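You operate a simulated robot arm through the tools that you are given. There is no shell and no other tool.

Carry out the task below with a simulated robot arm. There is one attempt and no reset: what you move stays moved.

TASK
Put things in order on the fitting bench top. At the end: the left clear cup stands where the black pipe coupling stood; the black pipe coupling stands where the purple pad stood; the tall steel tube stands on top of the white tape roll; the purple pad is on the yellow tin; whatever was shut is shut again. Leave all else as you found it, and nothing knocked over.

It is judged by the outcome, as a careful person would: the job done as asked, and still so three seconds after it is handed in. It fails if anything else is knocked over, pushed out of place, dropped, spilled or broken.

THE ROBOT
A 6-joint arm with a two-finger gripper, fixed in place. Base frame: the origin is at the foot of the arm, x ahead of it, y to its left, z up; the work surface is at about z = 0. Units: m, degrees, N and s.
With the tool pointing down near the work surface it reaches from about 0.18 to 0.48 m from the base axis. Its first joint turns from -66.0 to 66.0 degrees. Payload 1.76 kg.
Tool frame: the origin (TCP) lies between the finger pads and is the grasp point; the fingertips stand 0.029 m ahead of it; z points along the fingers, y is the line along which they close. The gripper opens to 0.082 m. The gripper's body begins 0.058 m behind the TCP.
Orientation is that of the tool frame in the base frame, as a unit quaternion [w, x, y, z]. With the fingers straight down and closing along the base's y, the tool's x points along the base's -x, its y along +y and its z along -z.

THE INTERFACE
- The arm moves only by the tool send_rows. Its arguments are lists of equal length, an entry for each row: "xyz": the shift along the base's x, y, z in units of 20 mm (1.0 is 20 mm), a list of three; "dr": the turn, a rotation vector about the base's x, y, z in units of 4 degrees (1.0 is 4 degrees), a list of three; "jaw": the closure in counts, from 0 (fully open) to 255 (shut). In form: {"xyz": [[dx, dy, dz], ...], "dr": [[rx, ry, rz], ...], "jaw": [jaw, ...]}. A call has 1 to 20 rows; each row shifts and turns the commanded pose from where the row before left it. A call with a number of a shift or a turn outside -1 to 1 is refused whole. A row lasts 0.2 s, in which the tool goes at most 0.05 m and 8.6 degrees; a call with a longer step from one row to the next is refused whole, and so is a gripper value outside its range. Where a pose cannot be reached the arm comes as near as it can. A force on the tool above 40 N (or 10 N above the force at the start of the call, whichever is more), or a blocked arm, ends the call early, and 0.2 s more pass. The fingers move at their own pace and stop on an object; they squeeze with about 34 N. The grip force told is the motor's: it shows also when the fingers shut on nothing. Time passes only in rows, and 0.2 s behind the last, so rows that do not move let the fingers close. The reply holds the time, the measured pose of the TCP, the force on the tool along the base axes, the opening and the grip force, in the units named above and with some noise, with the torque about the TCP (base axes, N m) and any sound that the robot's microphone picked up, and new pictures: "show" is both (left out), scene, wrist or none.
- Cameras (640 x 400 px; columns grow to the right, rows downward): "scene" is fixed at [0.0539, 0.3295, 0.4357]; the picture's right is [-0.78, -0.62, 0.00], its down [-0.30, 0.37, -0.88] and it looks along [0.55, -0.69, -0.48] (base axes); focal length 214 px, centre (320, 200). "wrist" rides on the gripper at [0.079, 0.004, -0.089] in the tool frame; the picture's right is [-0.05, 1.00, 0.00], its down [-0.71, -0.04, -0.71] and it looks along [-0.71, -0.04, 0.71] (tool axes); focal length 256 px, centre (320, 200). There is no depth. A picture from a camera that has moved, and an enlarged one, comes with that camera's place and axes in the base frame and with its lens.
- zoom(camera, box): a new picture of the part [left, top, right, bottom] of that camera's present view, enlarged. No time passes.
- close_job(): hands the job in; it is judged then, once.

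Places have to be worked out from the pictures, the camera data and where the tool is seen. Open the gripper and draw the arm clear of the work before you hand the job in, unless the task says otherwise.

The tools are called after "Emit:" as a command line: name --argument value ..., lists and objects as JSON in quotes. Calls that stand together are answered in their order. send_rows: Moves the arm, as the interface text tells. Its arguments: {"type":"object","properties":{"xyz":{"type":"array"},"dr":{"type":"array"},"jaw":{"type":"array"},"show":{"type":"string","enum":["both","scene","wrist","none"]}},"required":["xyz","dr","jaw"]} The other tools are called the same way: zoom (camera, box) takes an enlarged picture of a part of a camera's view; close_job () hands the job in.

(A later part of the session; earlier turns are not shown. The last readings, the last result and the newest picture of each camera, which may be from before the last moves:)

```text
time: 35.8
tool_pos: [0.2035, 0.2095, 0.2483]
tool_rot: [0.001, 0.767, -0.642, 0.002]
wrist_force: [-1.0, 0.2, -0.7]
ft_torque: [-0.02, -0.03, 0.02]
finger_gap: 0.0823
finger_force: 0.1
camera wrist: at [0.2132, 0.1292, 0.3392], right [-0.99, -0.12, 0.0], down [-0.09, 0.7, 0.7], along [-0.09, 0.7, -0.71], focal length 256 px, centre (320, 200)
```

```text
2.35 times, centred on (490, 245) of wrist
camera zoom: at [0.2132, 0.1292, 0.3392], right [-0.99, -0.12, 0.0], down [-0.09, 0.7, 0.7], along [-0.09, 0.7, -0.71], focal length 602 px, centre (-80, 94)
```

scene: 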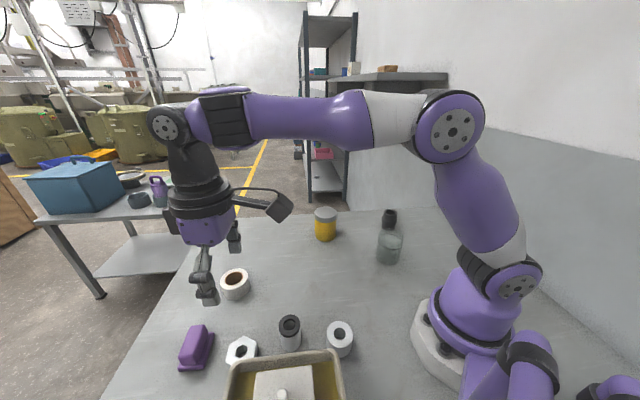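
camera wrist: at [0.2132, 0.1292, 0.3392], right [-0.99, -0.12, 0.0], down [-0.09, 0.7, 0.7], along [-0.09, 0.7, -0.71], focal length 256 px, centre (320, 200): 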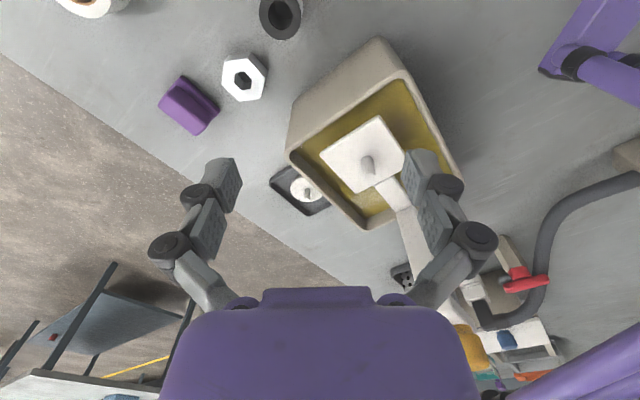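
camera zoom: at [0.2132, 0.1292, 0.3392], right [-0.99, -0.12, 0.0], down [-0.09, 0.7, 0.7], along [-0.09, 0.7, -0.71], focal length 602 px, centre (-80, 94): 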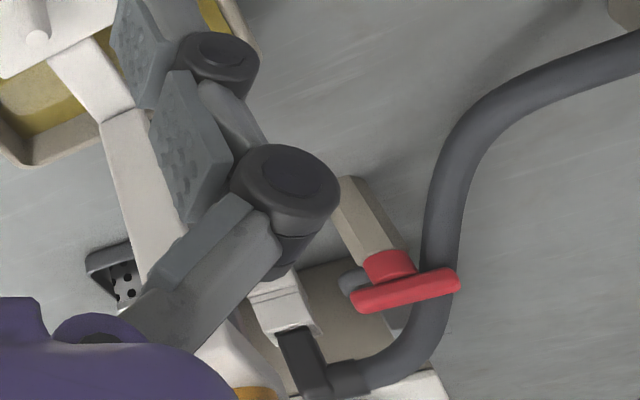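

The box is a fixed-looking bath of yellow liquid under a spout, and the disc lies flat in its tray; nothing needed is in there, so I leave them alone. The pad is about 0.060 x 0.045 m, centred near (0.366, 0.302), long axis matching a yaw of about 47°; I now go above it at that yaw.

Emit:
send_rows --xyz '[[0.52, 0.28, -0.35], [0.52, 0.28, -0.35], [0.52, 0.28, -0.35], [0.52, 0.28, -0.35], [0.52, 0.28, -0.35], [0.52, 0.28, -0.35], [0.52, 0.28, -0.35], [0.52, 0.28, -0.35], [0.52, 0.28, -0.35], [0.52, 0.28, -0.35], [0.52, 0.28, -0.35], [0.52, 0.28, -0.35], [0.52, 0.28, -0.35], [0.52, 0.28, -0.35]]' --dr '[[0, 0, -0.95], [0, 0, -0.95], [0, 0, -0.95], [0, 0, -0.95], [0, 0, -0.95], [0, 0, -0.95], [0, 0, -0.95], [0, 0, -0.95], [0, 0, -0.95], [0, 0, -0.95], [0, 0, -0.95], [0, 0, -0.95], [0, 0, -0.95], [0, 0, -0.95]]' --jaw '[0, 0, 0, 0, 0, 0, 0, 0, 0, 0, 0, 0, 0, 0]' --show "both"

```text
time: 38.8
tool_pos: [0.3494, 0.2877, 0.1496]
tool_rot: [-0.002, -0.396, 0.918, -0.001]
wrist_force: [-0.4, 0.8, -0.3]
ft_torque: [0.02, -0.02, 0.02]
finger_gap: 0.082
finger_force: 0.0
camera wrist: at [0.2919, 0.232, 0.2406], right [-0.69, 0.72, 0.0], down [0.51, 0.49, 0.71], along [0.51, 0.49, -0.71], focal length 256 px, centre (320, 200)
```

scene: 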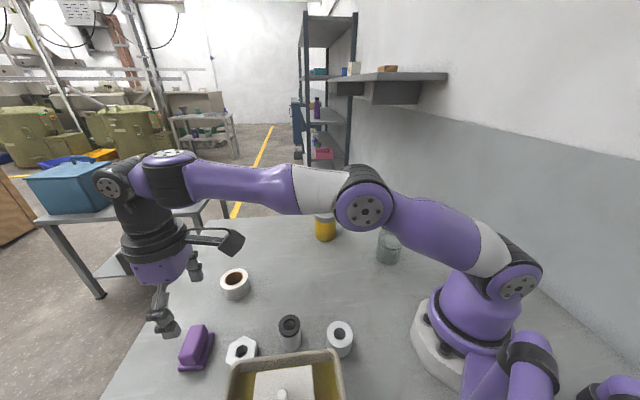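
wrist: 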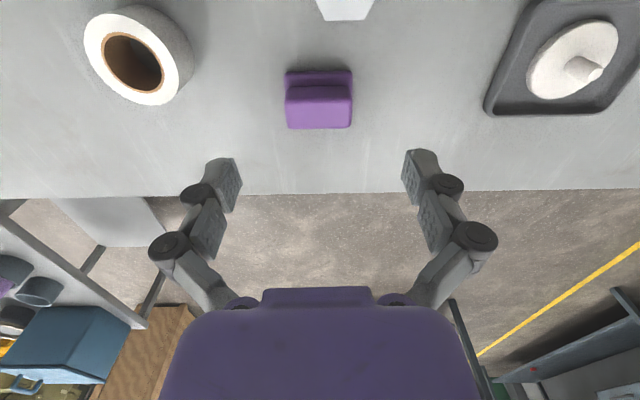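

Emit:
zoom --camera "wrist" --box '[270, 50, 370, 150]'

Emit:
zoom --camera "wrist" --box '[70, 0, 210, 120]'

```text
4.00 times, centred on (320, 100) of wrist
camera zoom: at [0.2919, 0.232, 0.2406], right [-0.69, 0.72, 0.0], down [0.51, 0.49, 0.71], along [0.51, 0.49, -0.71], focal length 1024 px, centre (320, 600)
```

zoom: 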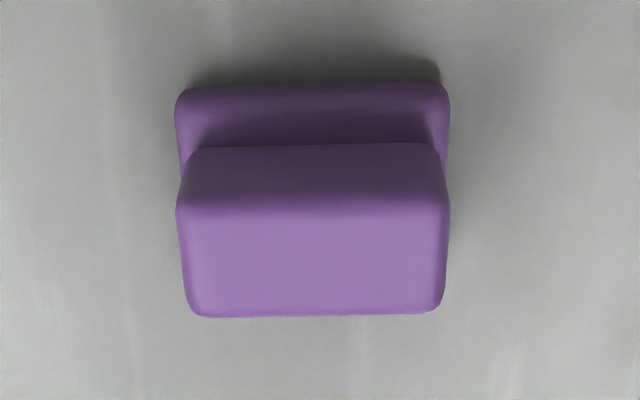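

```text
3.33 times, centred on (140, 60) of wrist
camera zoom: at [0.2919, 0.232, 0.2406], right [-0.69, 0.72, 0.0], down [0.51, 0.49, 0.71], along [0.51, 0.49, -0.71], focal length 853 px, centre (920, 667)
```

zoom: 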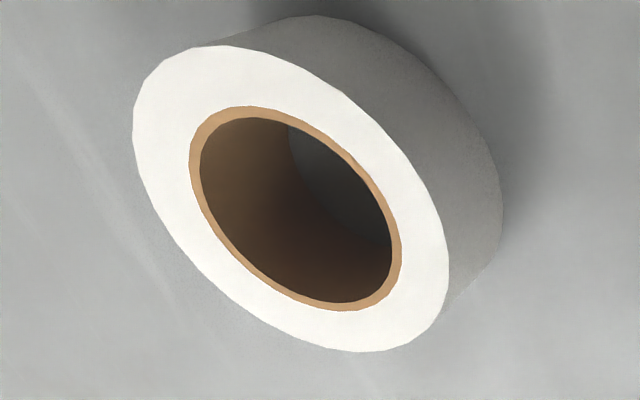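

The pad is square to the tool (within about 1.5°). I step down to z ≈ 0.075 over its estimated centre (0.367, 0.303) and check again.

Emit:
send_rows --xyz '[[0.176, 0.153, -0.75], [0.176, 0.153, -0.75], [0.176, 0.153, -0.75], [0.176, 0.153, -0.75], [0.176, 0.153, -0.75]]' --dr '[[0, 0, -0.07], [0, 0, -0.07], [0, 0, -0.07], [0, 0, -0.07], [0, 0, -0.07]]' --jaw '[0, 0, 0, 0, 0]' --show "both"

Emit:
zoom --camera "wrist" --box '[220, 50, 420, 200]'

Emit:
zoom --camera "scene" --box '[120, 270, 260, 380]'

```text
time: 40.0
tool_pos: [0.3668, 0.3022, 0.076]
tool_rot: [-0.001, -0.385, 0.923, -0.002]
wrist_force: [1.2, 0.4, -0.3]
ft_torque: [-0.02, 0.02, 0.05]
finger_gap: 0.0818
finger_force: 0.1
camera wrist: at [0.3084, 0.2478, 0.1654], right [-0.67, 0.74, 0.0], down [0.52, 0.48, 0.7], along [0.52, 0.47, -0.71], focal length 256 px, centre (320, 200)
```

scene: 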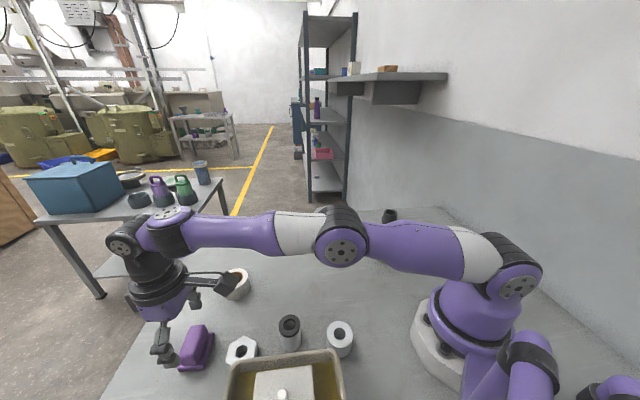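
wrist: 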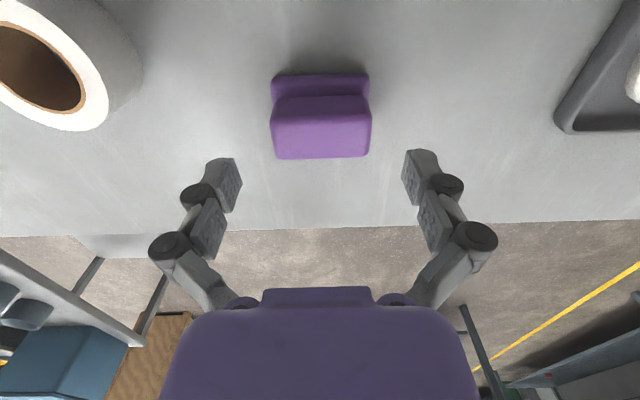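

```text
2.67 times, centred on (320, 125) of wrist
camera zoom: at [0.3084, 0.2478, 0.1654], right [-0.67, 0.74, 0.0], down [0.52, 0.48, 0.7], along [0.52, 0.47, -0.71], focal length 683 px, centre (320, 400)
```

zoom: 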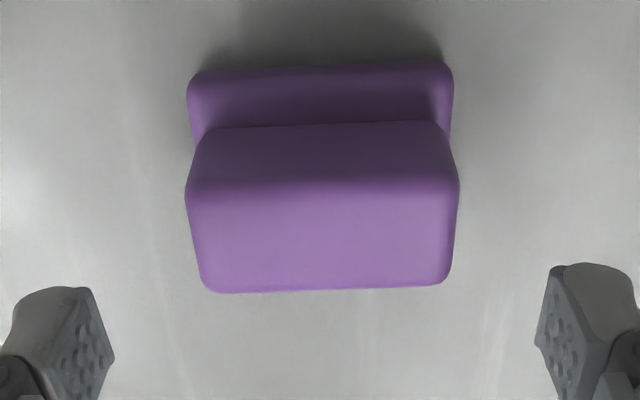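

```text
3.64 times, centred on (190, 325) of scene
camera zoom: at [0.0539, 0.3295, 0.4357], right [-0.78, -0.62, 0.0], down [-0.3, 0.37, -0.88], along [0.55, -0.69, -0.48], focal length 780 px, centre (793, -254)
```

zoom: 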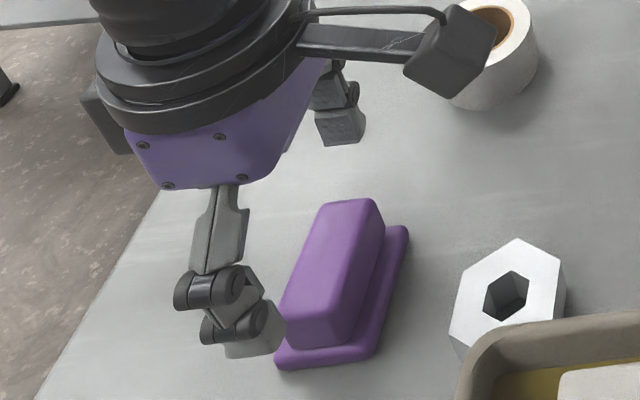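

The pad's plate is centred within about 2 mm of the tool (pad centre ≈ (0.365, 0.302)) and aligned. I descend to z ≈ 0.0325 and close on its ends.

Emit:
send_rows --xyz '[[-0.04, 0.02, -0.6], [-0.04, 0.02, -0.6], [0, 0, -0.5], [0, 0, -0.475], [0, 0, 0]]' --dr '[[0, 0, 0], [0, 0, 0], [0, 0, 0], [0, 0, 0], [0, 0, 0]]' --jaw '[0, 0, 0, 0, 0]' --show "both"

```text
time: 41.2
tool_pos: [0.3642, 0.302, 0.031]
tool_rot: [-0.002, -0.386, 0.923, -0.001]
wrist_force: [0.3, 1.3, -0.7]
ft_torque: [-0.05, 0.0, 0.01]
finger_gap: 0.0818
finger_force: 0.0
camera wrist: at [0.3064, 0.2479, 0.1219], right [-0.67, 0.74, 0.0], down [0.52, 0.48, 0.7], along [0.52, 0.47, -0.71], focal length 256 px, centre (320, 200)
```

scene: 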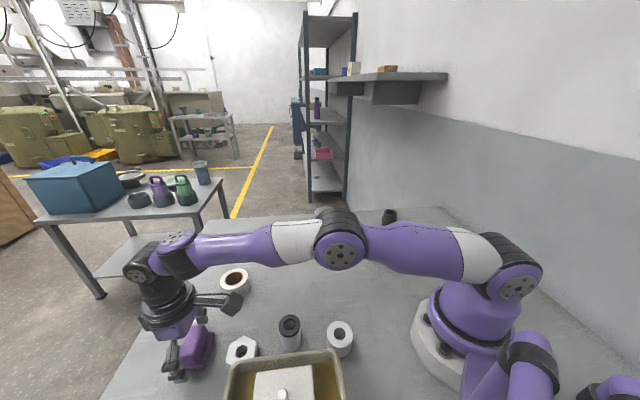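
wrist: 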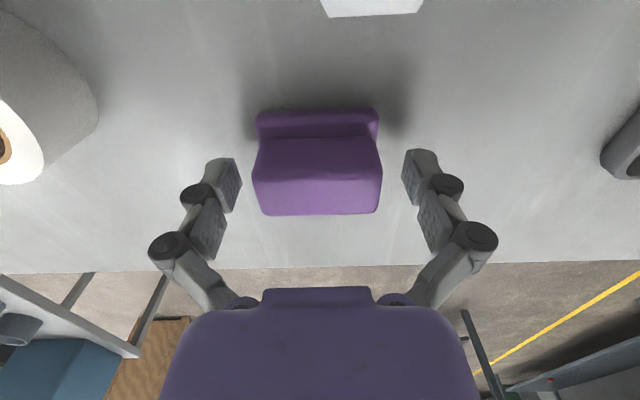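

The pad sits between the fingers, centred. I close the gripper.

Emit:
send_rows --xyz '[[0, 0, 0], [0, 0, 0], [0, 0, 0]]' --dr '[[0, 0, 0], [0, 0, 0], [0, 0, 0]]' --jaw '[150, 255, 255]' --show "wrist"

```text
time: 41.7
tool_pos: [0.3657, 0.3023, 0.0369]
tool_rot: [0.004, -0.386, 0.923, 0.0]
wrist_force: [-0.4, -1.4, 7.0]
ft_torque: [-0.05, 0.17, 0.04]
finger_gap: 0.0548
finger_force: 33.9
stopped in row 2: the force on the tool passed its limit at 42 N (the readings are from after the stop); the commanded pose is now the measured one
camera wrist: at [0.3074, 0.2485, 0.1256], right [-0.67, 0.74, 0.0], down [0.52, 0.47, 0.71], along [0.53, 0.48, -0.7], focal length 256 px, centre (320, 200)
```

wrist: 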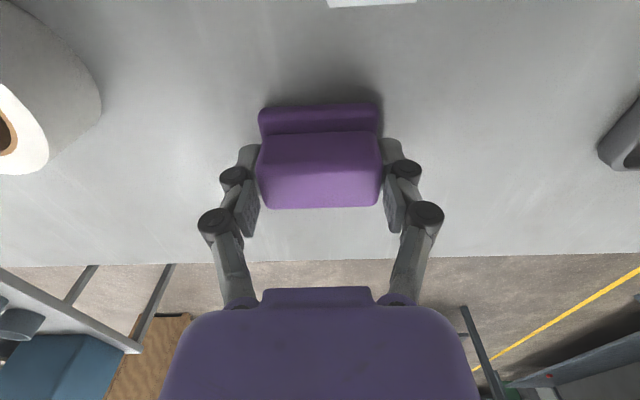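

The fingertips swing downward as they close and touched the bench lightly; the pad is held at a 0.055 m gap. I lift slowly and check.

Emit:
send_rows --xyz '[[0, 0, 0.25], [0, 0, 0.5], [0, 0, 0.75], [0, 0, 1], [0, 0, 1]]' --dr '[[0, 0, 0], [0, 0, 0], [0, 0, 0], [0, 0, 0], [0, 0, 0]]' --jaw '[255, 255, 255, 255, 255]' --show "both"

```text
time: 42.9
tool_pos: [0.3664, 0.3019, 0.1059]
tool_rot: [0.002, -0.386, 0.922, 0.001]
wrist_force: [-1.3, -0.2, -0.1]
ft_torque: [-0.02, -0.01, -0.01]
finger_gap: 0.0547
finger_force: 34.5
camera wrist: at [0.3074, 0.2472, 0.1963], right [-0.67, 0.74, 0.0], down [0.52, 0.47, 0.71], along [0.53, 0.48, -0.7], focal length 256 px, centre (320, 200)
```

scene: 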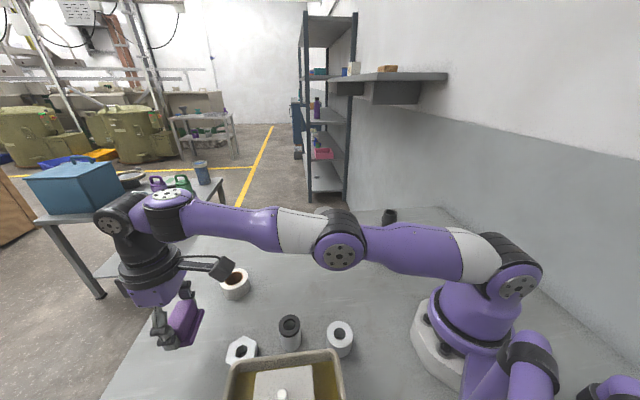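
wrist: 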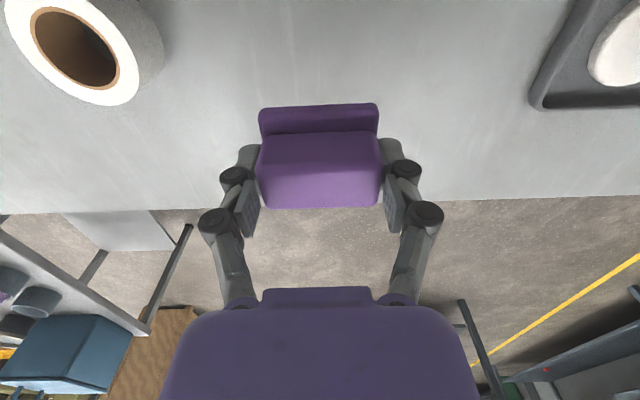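

The pad is held; its underside is about 0.037 m below the TCP. I carry it up and across, stopping short beside the tin (about (0.383, -0.115)) to measure the tin with the wrist camera.

Emit:
send_rows --xyz '[[0, 0, 1], [0, 0, 1], [0, 0, 1], [0, 0, 1], [-0.1, -1, 1], [-0.1, -1, 1], [-0.1, -1, 1], [-0.1, -1, 0], [-0.1, -1, 0], [-0.1, -1, 0], [-0.1, -1, 0], [-0.1, -1, 0], [-0.1, -1, 0], [-0.1, -1, 0], [-0.1, -1, 0], [-0.1, -1, 0], [-0.1, -1, 0], [-0.1, -1, 0], [0, -0.5, 0], [0, 0, 0]]' --dr '[[0, 0, 0], [0, 0, 0], [0, 0, 0], [0, 0, -0.9], [0, 0, -0.9], [0, 0, -0.9], [0, 0, -0.9], [0, 0, -0.9], [0, 0, -0.9], [0, 0, -0.9], [0, 0, -0.9], [0, 0, -0.9], [0, 0, -0.9], [0, 0, -0.9], [0, 0, -0.9], [0, 0, -0.9], [0, 0, -0.9], [0, 0, -0.9], [0, 0, -0.9], [0, 0, -0.9]]' --jaw '[255, 255, 255, 255, 255, 255, 255, 255, 255, 255, 255, 255, 255, 255, 255, 255, 255, 255, 255, 255]' --show "both"

```text
time: 47.1
tool_pos: [0.3207, -0.0026, 0.2426]
tool_rot: [0.003, 0.138, 0.99, -0.001]
wrist_force: [0.0, -1.1, -0.3]
ft_torque: [-0.01, 0.0, -0.02]
finger_gap: 0.0547
finger_force: 34.2
out of reach, approached as far as the arm can: row 1, 2, 3, 4, 18
camera wrist: at [0.2456, 0.0233, 0.332], right [0.33, 0.95, 0.0], down [0.67, -0.23, 0.71], along [0.67, -0.23, -0.7], focal length 256 px, centre (320, 200)
```

scene: 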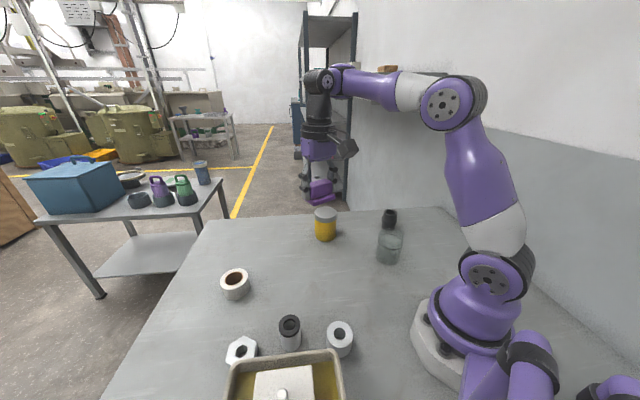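
wrist: 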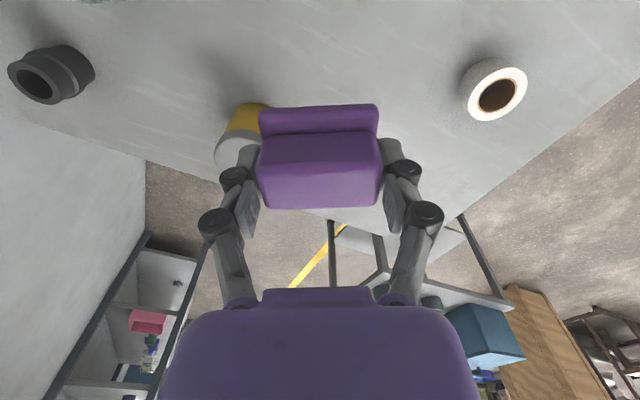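

The tin is half hidden behind the gripper; I shift a bit toward +y and lower for a clear look.

Emit:
send_rows --xyz '[[0, 1, -0.5], [0, 1, -0.5], [0, 1, -0.5], [0, 0.5, -0.5]]' --dr '[[0, 0, 0], [0, 0, 0], [0, 0, 0], [0, 0, 0]]' --jaw '[255, 255, 255, 255]' --show "wrist"

Emit:
zoom --camera "wrist" --box '[100, 60, 260, 180]'

Emit:
zoom --camera "scene" --box '[290, 180, 370, 250]'

```text
time: 48.1
tool_pos: [0.3369, 0.0699, 0.2268]
tool_rot: [0.002, 0.138, 0.99, -0.002]
wrist_force: [0.7, 1.3, -0.4]
ft_torque: [-0.03, 0.0, -0.01]
finger_gap: 0.0548
finger_force: 33.9
out of reach, approached as far as the arm can: row 1, 2, 3, 4
camera wrist: at [0.2616, 0.0953, 0.3166], right [0.32, 0.95, 0.0], down [0.67, -0.23, 0.71], along [0.67, -0.23, -0.7], focal length 256 px, centre (320, 200)
```

wrist: 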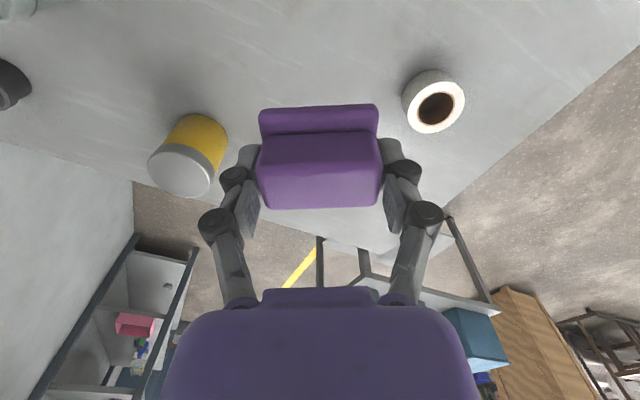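

```text
3.33 times, centred on (180, 120) of wrist
camera zoom: at [0.2616, 0.0953, 0.3166], right [0.32, 0.95, 0.0], down [0.67, -0.23, 0.71], along [0.67, -0.23, -0.7], focal length 853 px, centre (787, 467)
```

zoom: 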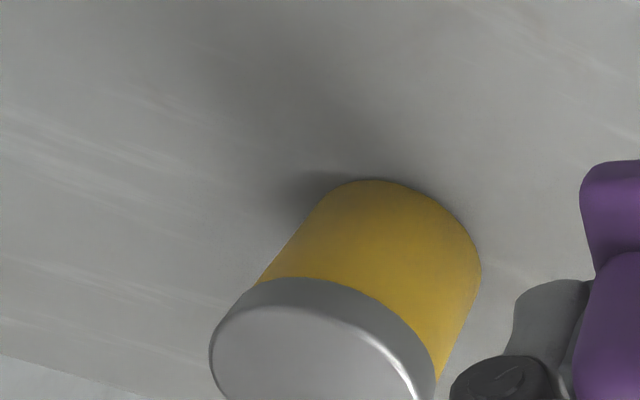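

```text
5.71 times, centred on (330, 215) of scene
camera zoom: at [0.0539, 0.3295, 0.4357], right [-0.78, -0.62, 0.0], down [-0.3, 0.37, -0.88], along [0.55, -0.69, -0.48], focal length 1226 px, centre (263, 114)
```

zoom: 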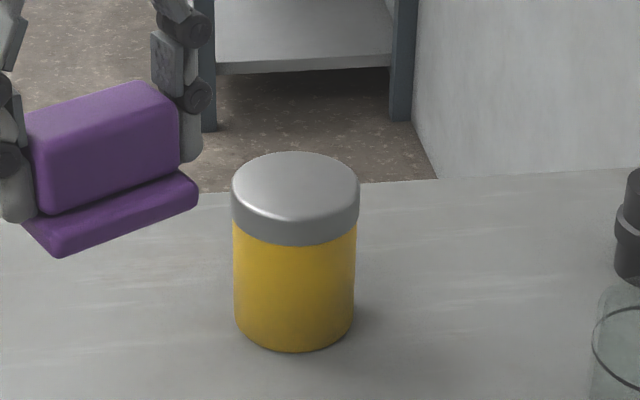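

From both cameras the tin's lid centre is about (0.386, -0.118), top at z ≈ 0.087, diameter 0.068. I carry the pad over it, staying well above the lid, and check where I get.

Emit:
send_rows --xyz '[[0.25, -0.9, -0.1], [0.25, -0.9, -0.1], [0.25, -0.9, -0.1], [0.25, -0.9, -0.1], [0.25, -0.9, -0.1], [0.25, -0.9, -0.1], [0.25, -0.9, -0.2], [0.25, -0.9, -0.3], [0.25, -0.9, -0.4], [0.2, -0.9, -0.4], [0, -0.4, -0.4], [0, 0, 0]]' --dr '[[0, 0, 0], [0, 0, 0], [0, 0, 0], [0, 0, 0], [0, 0, 0], [0, 0, 0], [0, 0, 0], [0, 0, 0], [0, 0, 0], [0, 0, 0], [0, 0, 0], [0, 0, 0]]' --jaw '[255, 255, 255, 255, 255, 255, 255, 255, 255, 255, 255, 255]' --show "both"

```text
time: 50.7
tool_pos: [0.3877, -0.1173, 0.1816]
tool_rot: [0.003, 0.138, 0.99, -0.001]
wrist_force: [0.6, -0.4, -0.4]
ft_torque: [-0.02, -0.05, 0.04]
finger_gap: 0.0549
finger_force: 34.0
camera wrist: at [0.3117, -0.0928, 0.2715], right [0.32, 0.95, 0.0], down [0.67, -0.23, 0.71], along [0.67, -0.23, -0.7], focal length 256 px, centre (320, 200)
```

scene: 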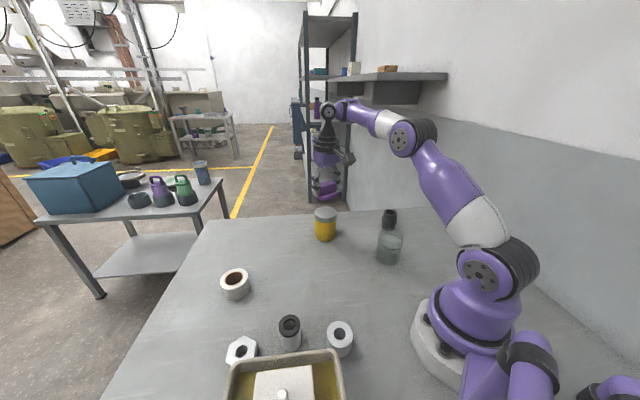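
wrist: 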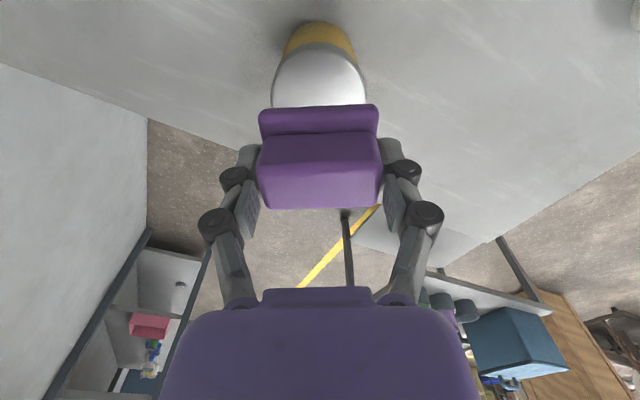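

The lid is laterally centred and its centre sits about 5 mm further out than the TCP. I correct by that and descend to just above the lid.

Emit:
send_rows --xyz '[[0.1, -0.03, -0.5], [0.1, -0.03, -0.5], [0, 0, -0.5], [0, 0, -0.5], [0, 0, -0.4], [0, 0, 0]]' --dr '[[0, 0, 0], [0, 0, 0], [0, 0, 0], [0, 0, 0], [0, 0, 0], [0, 0, 0]]' --jaw '[255, 255, 255, 255, 255, 255]' --show "both"

Emit:
zoom --camera "scene" --box '[290, 170, 370, 250]'

```text
time: 52.1
tool_pos: [0.399, -0.1214, 0.1378]
tool_rot: [0.002, 0.137, 0.991, -0.002]
wrist_force: [0.0, 0.5, 0.2]
ft_torque: [0.01, 0.02, -0.01]
finger_gap: 0.0549
finger_force: 34.6
out of reach, approached as far as the arm can: row 4, 5
camera wrist: at [0.3242, -0.096, 0.2276], right [0.32, 0.95, 0.0], down [0.67, -0.23, 0.71], along [0.67, -0.23, -0.7], focal length 256 px, centre (320, 200)
```

scene: 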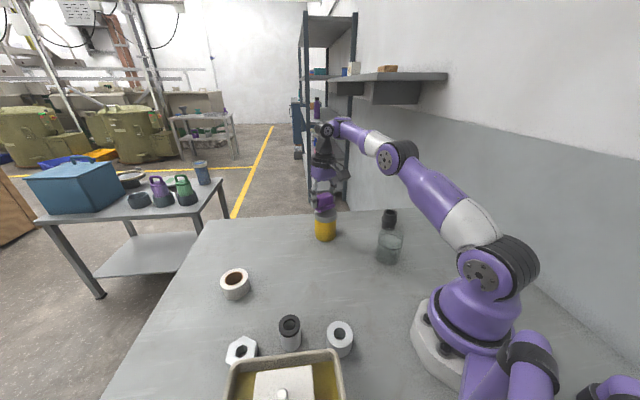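
wrist: 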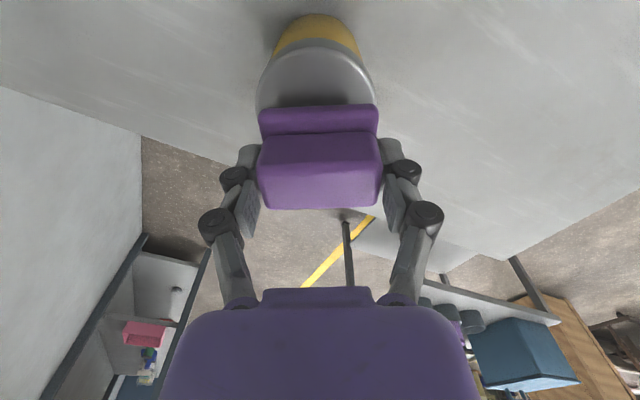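

```text
5.00 times, centred on (330, 210) of scene
camera zoom: at [0.0539, 0.3295, 0.4357], right [-0.78, -0.62, 0.0], down [-0.3, 0.37, -0.88], along [0.55, -0.69, -0.48], focal length 1072 px, centre (270, 150)
```

zoom: 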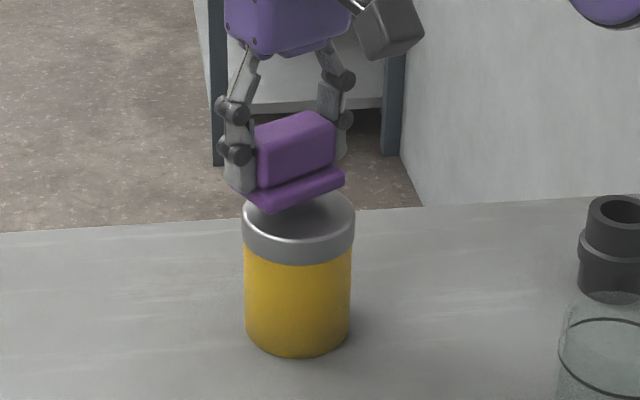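

The pad hovers above the lid, but rows 4–5 were reported out of reach although this spot should be within reach, so the arm may be in an awkward joint configuration. I back up and test moving inward with the pad held.

Emit:
send_rows --xyz '[[0, 0, 1], [0, 0, 1], [0, 0, 1], [-0.5, 0.15, 0.5], [-0.5, 0.15, 0.5], [-0.5, 0.15, 0], [-0.5, 0.15, 0]]' --dr '[[0, 0, 0], [0, 0, 0], [0, 0, 0], [0, 0, 0], [0, 0, 0], [0, 0, 0], [0, 0, 0]]' --jaw '[255, 255, 255, 255, 255, 255, 255]' --show "scene"

```text
time: 53.7
tool_pos: [0.3603, -0.1089, 0.219]
tool_rot: [0.002, 0.138, 0.99, -0.001]
wrist_force: [0.3, -0.5, -1.0]
ft_torque: [-0.03, -0.02, 0.01]
finger_gap: 0.055
finger_force: 34.0
```

scene: 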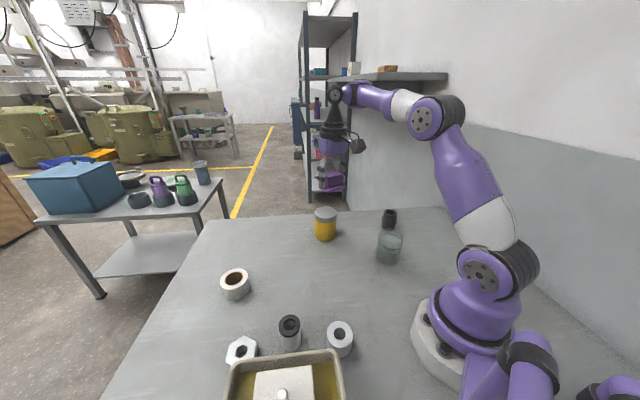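

Emit:
send_rows --xyz '[[-0.5, 0.15, 0], [-0.5, 0.15, 0], [-0.5, 0.15, 0], [-0.5, 0.15, 0], [-0.5, 0.15, 0], [-0.5, 0.15, 0]]' --dr '[[0, 0, 0], [0, 0, 0], [0, 0, 0], [0, 0, 0], [0, 0, 0], [0, 0, 0]]' --jaw '[255, 255, 255, 255, 255, 255]' --show "scene"

```text
time: 55.1
tool_pos: [0.3118, -0.0968, 0.2385]
tool_rot: [0.002, 0.138, 0.99, -0.001]
wrist_force: [-0.9, -0.2, -0.6]
ft_torque: [0.01, 0.01, 0.0]
finger_gap: 0.0548
finger_force: 34.0
out of reach, approached as far as the arm can: row 3, 4, 5, 6
```

scene: 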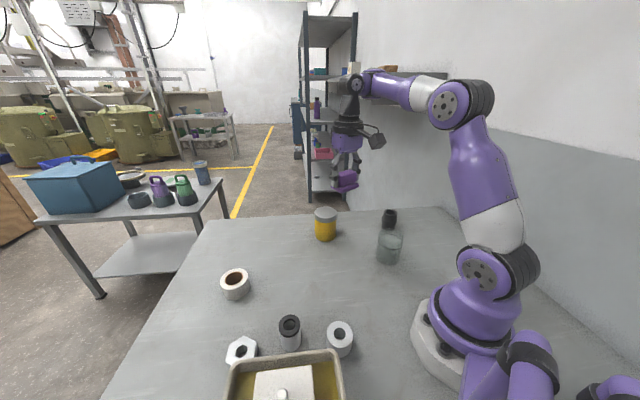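

The inner limit now follows a circle the arm did not have before; it looks as if the elbow flipped to its other branch when I lifted at full stretch. I go out to full extension here in free air and come back, to see whether the elbow flips back.

Emit:
send_rows --xyz '[[0.72, -0.22, 0], [0.72, -0.22, 0], [0.72, -0.22, 0], [0.72, -0.22, 0], [0.72, -0.22, 0], [0.72, -0.22, 0], [0.72, -0.22, 0], [0.72, -0.22, 0], [0, 0, 0]]' --dr '[[0, 0, 0], [0, 0, 0], [0, 0, 0], [0, 0, 0], [0, 0, 0], [0, 0, 0], [0, 0, 0], [0, 0, 0], [0, 0, 0]]' --jaw '[255, 255, 255, 255, 255, 255, 255, 255, 255]' --show "scene"

```text
time: 57.1
tool_pos: [0.4154, -0.126, 0.2273]
tool_rot: [0.002, 0.137, 0.991, -0.001]
wrist_force: [0.0, -0.5, -0.2]
ft_torque: [-0.03, 0.0, 0.0]
finger_gap: 0.0548
finger_force: 33.9
out of reach, approached as far as the arm can: row 7, 8
```

scene: 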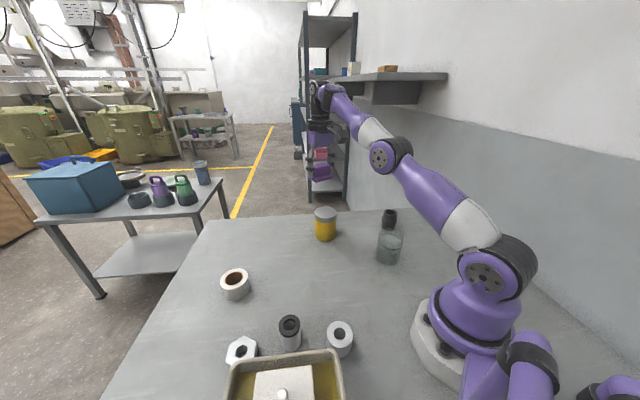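

Emit:
send_rows --xyz '[[-0.6, 0.2, -0.2], [-0.7, 0.2, -0.2], [-0.7, 0.2, -0.2], [-0.7, 0.2, -0.2], [-0.7, 0.2, 0], [-0.7, 0.2, 0], [-0.7, 0.2, 0], [-0.7, 0.2, 0]]' --dr '[[0, 0, 0], [0, 0, 0], [0, 0, 0], [0, 0, 0], [0, 0, 0], [0, 0, 0], [0, 0, 0], [0, 0, 0]]' --jaw '[255, 255, 255, 255, 255, 255, 255, 255]' --show "scene"

```text
time: 58.9
tool_pos: [0.3054, -0.0939, 0.2121]
tool_rot: [0.002, 0.138, 0.99, -0.001]
wrist_force: [-0.2, 0.2, 0.1]
ft_torque: [0.0, 0.0, 0.02]
finger_gap: 0.0551
finger_force: 34.0
```

scene: 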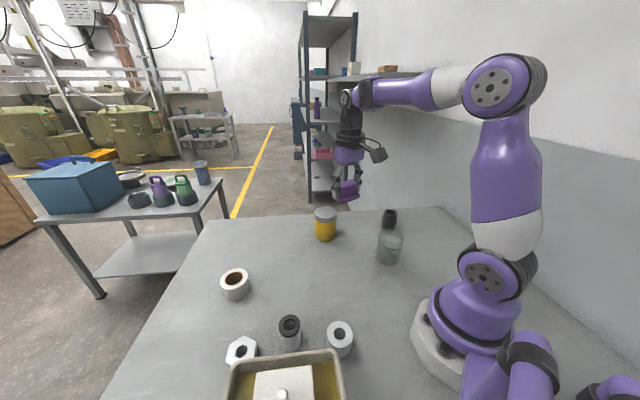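

The elbow is back in its normal branch (no reach flag here). I return over the tin at (0.392, -0.1185) and descend.

Emit:
send_rows --xyz '[[0.72, -0.205, 0], [0.72, -0.205, 0], [0.72, -0.205, -0.25], [0.72, -0.205, -0.5], [0.72, -0.205, -0.5], [0.72, -0.205, -0.5], [0, 0, -0.5], [0, 0, -0.5], [0, 0, -0.5], [0, 0, -0.5], [0, 0, 0]]' --dr '[[0, 0, 0], [0, 0, 0], [0, 0, 0], [0, 0, 0], [0, 0, 0], [0, 0, 0], [0, 0, 0], [0, 0, 0], [0, 0, 0], [0, 0, 0], [0, 0, 0]]' --jaw '[255, 255, 255, 255, 255, 255, 255, 255, 255, 255, 255]' --show "both"

Emit:
zoom --camera "scene" --box '[290, 170, 370, 250]'

```text
time: 61.3
tool_pos: [0.3897, -0.1183, 0.1369]
tool_rot: [0.003, 0.139, 0.99, -0.001]
wrist_force: [0.8, 0.5, -1.0]
ft_torque: [0.04, 0.03, 0.03]
finger_gap: 0.055
finger_force: 34.2
camera wrist: at [0.3146, -0.0933, 0.2264], right [0.32, 0.95, 0.0], down [0.67, -0.23, 0.71], along [0.67, -0.23, -0.7], focal length 256 px, centre (320, 200)
```

scene: 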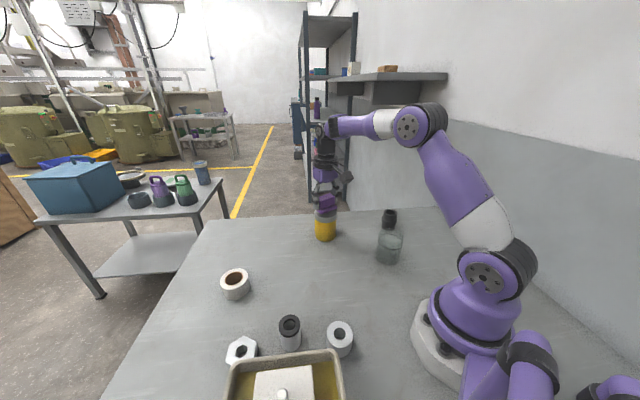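
wrist: 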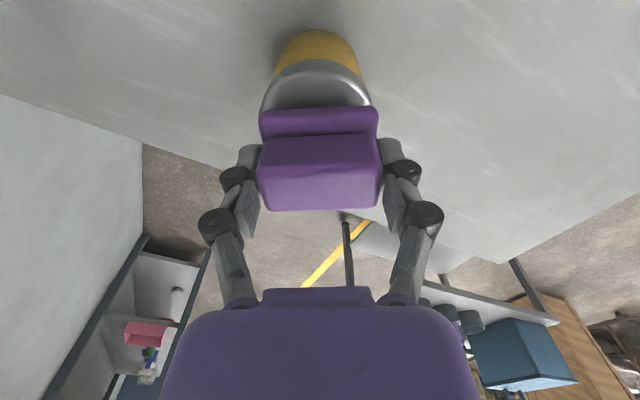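

```text
5.00 times, centred on (330, 210) of scene
camera zoom: at [0.0539, 0.3295, 0.4357], right [-0.78, -0.62, 0.0], down [-0.3, 0.37, -0.88], along [0.55, -0.69, -0.48], focal length 1072 px, centre (270, 150)
```

zoom: 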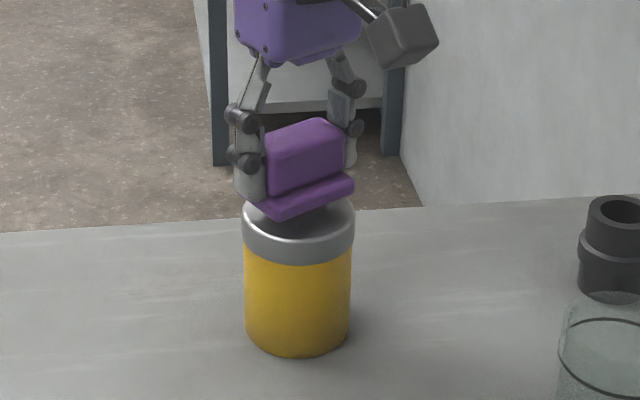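

Emit:
zoom --camera "wrist" --box '[240, 10, 400, 130]'

```text
3.33 times, centred on (320, 70) of wrist
camera zoom: at [0.3146, -0.0933, 0.2264], right [0.32, 0.95, 0.0], down [0.67, -0.23, 0.71], along [0.67, -0.23, -0.7], focal length 853 px, centre (320, 633)
```

zoom: 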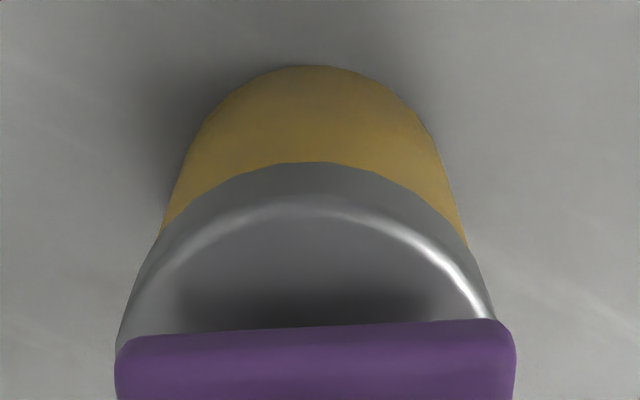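

Tool and lid centres now coincide to about 1 mm. I lower in 2 mm steps toward contact.

Emit:
send_rows --xyz '[[0, 0, -0.1], [0, 0, -0.1], [0, 0, -0.1], [0, 0, -0.1], [0, 0, 0]]' --dr '[[0, 0, 0], [0, 0, 0], [0, 0, 0], [0, 0, 0], [0, 0, 0]]' --jaw '[255, 255, 255, 255, 255]' --show "none"

Emit:
zoom --camera "scene" --box '[290, 170, 370, 250]'

```text
time: 62.5
tool_pos: [0.3896, -0.1188, 0.1287]
tool_rot: [0.002, 0.137, 0.991, -0.001]
wrist_force: [0.3, -0.3, 0.2]
ft_torque: [0.0, -0.02, 0.04]
finger_gap: 0.0552
finger_force: 34.3
```

```text
5.00 times, centred on (330, 210) of scene
camera zoom: at [0.0539, 0.3295, 0.4357], right [-0.78, -0.62, 0.0], down [-0.3, 0.37, -0.88], along [0.55, -0.69, -0.48], focal length 1072 px, centre (270, 150)
```

zoom: 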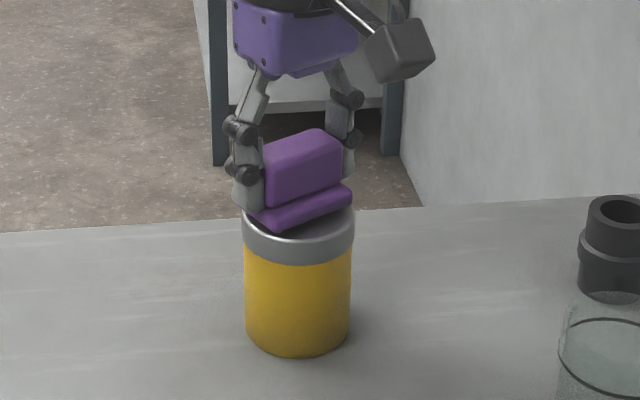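

Emit:
send_rows --xyz '[[0, 0, -0.1], [0, 0, -0.08], [0, 0, 0]]' --dr '[[0, 0, 0], [0, 0, 0], [0, 0, 0]]' --jaw '[255, 255, 255]' --show "none"

```text
time: 63.3
tool_pos: [0.3913, -0.1181, 0.1259]
tool_rot: [0.003, 0.137, 0.991, -0.002]
wrist_force: [-2.5, 2.5, 13.0]
ft_torque: [0.14, 0.21, 0.04]
finger_gap: 0.055
finger_force: 34.1
```

Contact at about 13 N. I ease up half a millimetre and open the gripper.

Emit:
send_rows --xyz '[[0, 0, 0.03], [0, 0, 0], [0, 0, 0], [0, 0, 0]]' --dr '[[0, 0, 0], [0, 0, 0], [0, 0, 0], [0, 0, 0]]' --jaw '[255, 60, 0, 0]' --show "both"

Emit:
zoom --camera "scene" --box '[290, 170, 370, 250]'

```text
time: 64.3
tool_pos: [0.3903, -0.1184, 0.125]
tool_rot: [0.002, 0.138, 0.99, -0.001]
wrist_force: [0.7, -0.2, -0.9]
ft_torque: [0.01, -0.02, 0.0]
finger_gap: 0.082
finger_force: 0.1
camera wrist: at [0.3154, -0.0932, 0.2154], right [0.32, 0.95, 0.0], down [0.67, -0.23, 0.71], along [0.67, -0.23, -0.7], focal length 256 px, centre (320, 200)
```

scene: 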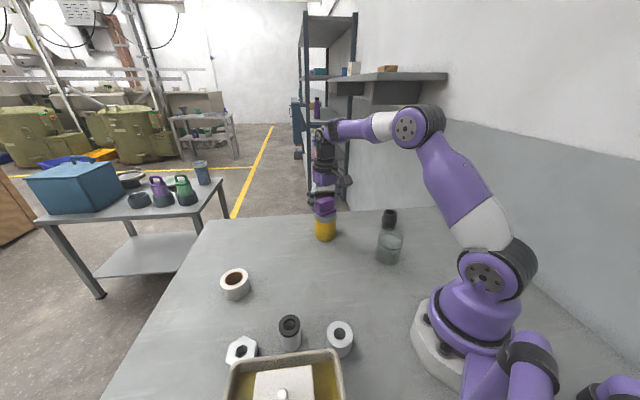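
wrist: 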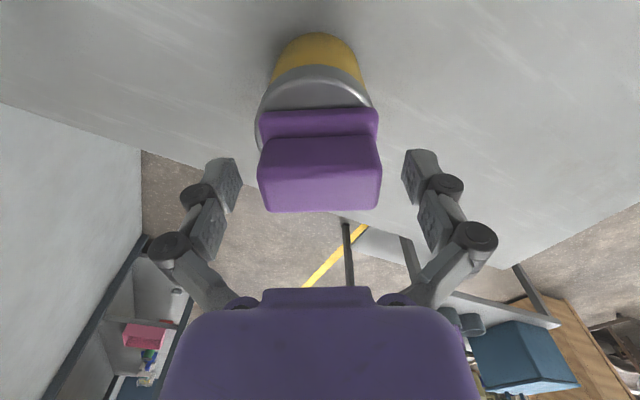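

```text
5.00 times, centred on (330, 210) of scene
camera zoom: at [0.0539, 0.3295, 0.4357], right [-0.78, -0.62, 0.0], down [-0.3, 0.37, -0.88], along [0.55, -0.69, -0.48], focal length 1072 px, centre (270, 150)
```

zoom: 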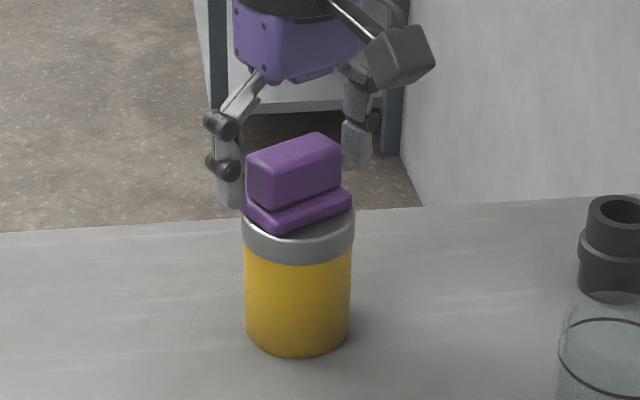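

The pad sits flat and centred on the tin. I rise straight up, then go toward the coupling with yaw turned to about -49°.

Emit:
send_rows --xyz '[[0, 0, 0.5], [0, 0, 1], [0, 0, 1], [0, 0, 1], [-0.98, -0.55, 0], [-0.98, -0.55, 0], [-0.98, -0.55, 0], [-0.98, -0.55, 0], [-0.98, -0.55, 0], [-0.98, -0.55, 0], [-0.98, -0.55, 0], [-0.98, -0.55, 0], [-0.98, -0.55, 0], [-0.98, -0.55, 0], [0, 0, -0.5]]' --dr '[[0, 0, 0], [0, 0, 0], [0, 0, 0], [0, 0, 0], [0, 0, -0.83], [0, 0, -0.83], [0, 0, -0.83], [0, 0, -0.83], [0, 0, -0.83], [0, 0, -0.83], [0, 0, -0.83], [0, 0, -0.83], [0, 0, -0.83], [0, 0, -0.83], [0, 0, 0]]' --jaw '[0, 0, 0, 0, 0, 0, 0, 0, 0, 0, 0, 0, 0, 0, 0]' --show "both"

Emit:
zoom --camera "scene" --box '[290, 170, 370, 250]'

```text
time: 67.5
tool_pos: [0.1934, -0.2285, 0.1864]
tool_rot: [0.003, 0.415, 0.91, -0.002]
wrist_force: [0.5, 0.4, -0.6]
ft_torque: [0.01, 0.05, -0.01]
finger_gap: 0.0819
finger_force: 0.2
camera wrist: at [0.1453, -0.166, 0.2754], right [0.79, 0.61, 0.0], down [0.43, -0.55, 0.71], along [0.44, -0.56, -0.7], focal length 256 px, centre (320, 200)
```

scene: 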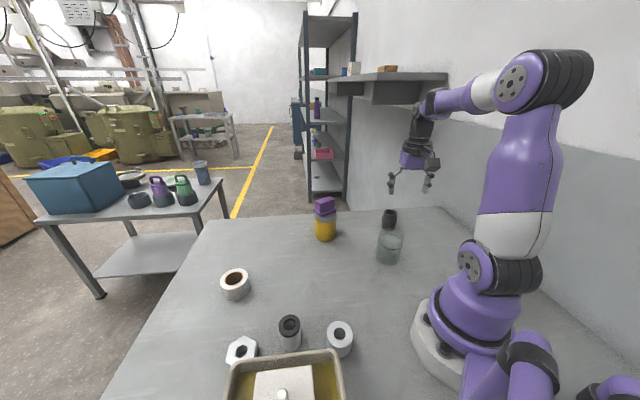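
wrist: 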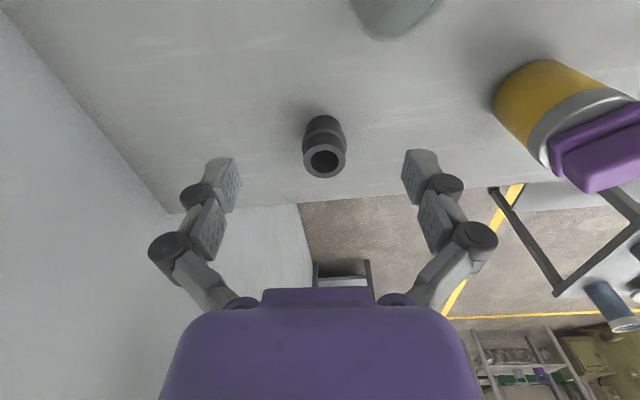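

```text
5.00 times, centred on (330, 210) of scene
camera zoom: at [0.0539, 0.3295, 0.4357], right [-0.78, -0.62, 0.0], down [-0.3, 0.37, -0.88], along [0.55, -0.69, -0.48], focal length 1072 px, centre (270, 150)
```

zoom: 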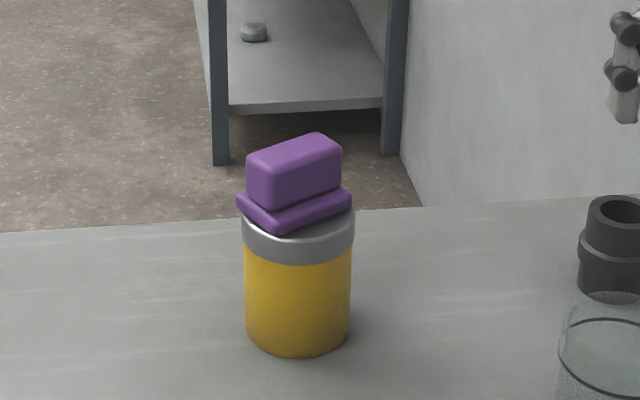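

The pad stays put on the tin. I zoom on the coupling to measure it.

Emit:
zoom --camera "wrist" --box '[270, 95, 380, 195]'

```text
4.00 times, centred on (325, 145) of wrist
camera zoom: at [0.1453, -0.166, 0.2754], right [0.79, 0.61, 0.0], down [0.43, -0.55, 0.71], along [0.44, -0.56, -0.7], focal length 1024 px, centre (300, 420)
```

zoom: 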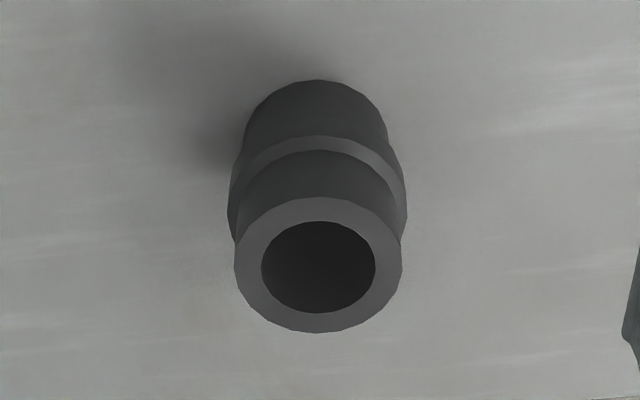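

The coupling is about 0.043 m across (ring at mid-height slightly wider), 0.060 m tall, at about (0.2476, -0.2888). I will hold it by the upper part above the ring; first I go above it at z 0.115.

Emit:
send_rows --xyz '[[0.54, -0.6, -0.7], [0.54, -0.6, -0.7], [0.54, -0.6, -0.7], [0.54, -0.6, -0.7], [0.55, -0.62, -0.7], [0, 0, 0]]' --dr '[[0, 0, 0], [0, 0, 0], [0, 0, 0], [0, 0, 0], [0, 0, 0], [0, 0, 0]]' --jaw '[0, 0, 0, 0, 0, 0]' --show "both"

Emit:
zoom --camera "wrist" --box '[240, 50, 400, 200]'

```text
time: 68.9
tool_pos: [0.2469, -0.2879, 0.1147]
tool_rot: [0.002, 0.414, 0.91, -0.002]
wrist_force: [-0.6, -0.3, -0.5]
ft_torque: [-0.03, -0.05, -0.01]
finger_gap: 0.0819
finger_force: 0.1
camera wrist: at [0.1999, -0.2261, 0.2047], right [0.79, 0.61, 0.0], down [0.43, -0.55, 0.71], along [0.44, -0.56, -0.7], focal length 256 px, centre (320, 200)
```

scene: 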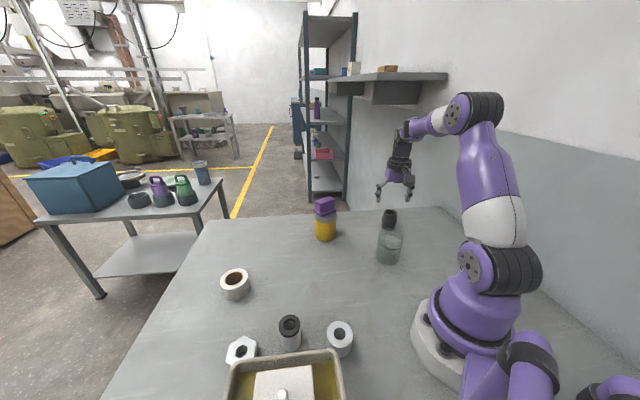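
wrist: 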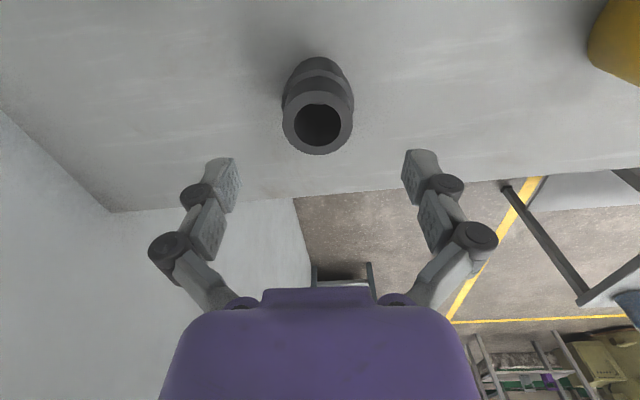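

```text
2.67 times, centred on (320, 125) of wrist
camera zoom: at [0.1999, -0.2261, 0.2047], right [0.79, 0.61, 0.0], down [0.43, -0.55, 0.71], along [0.44, -0.56, -0.7], focal length 683 px, centre (320, 400)
```

zoom: 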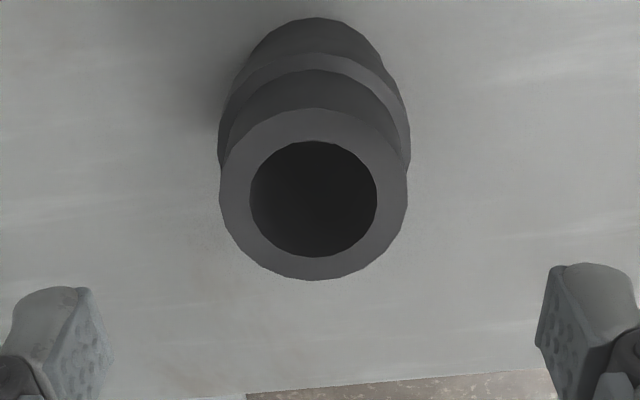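

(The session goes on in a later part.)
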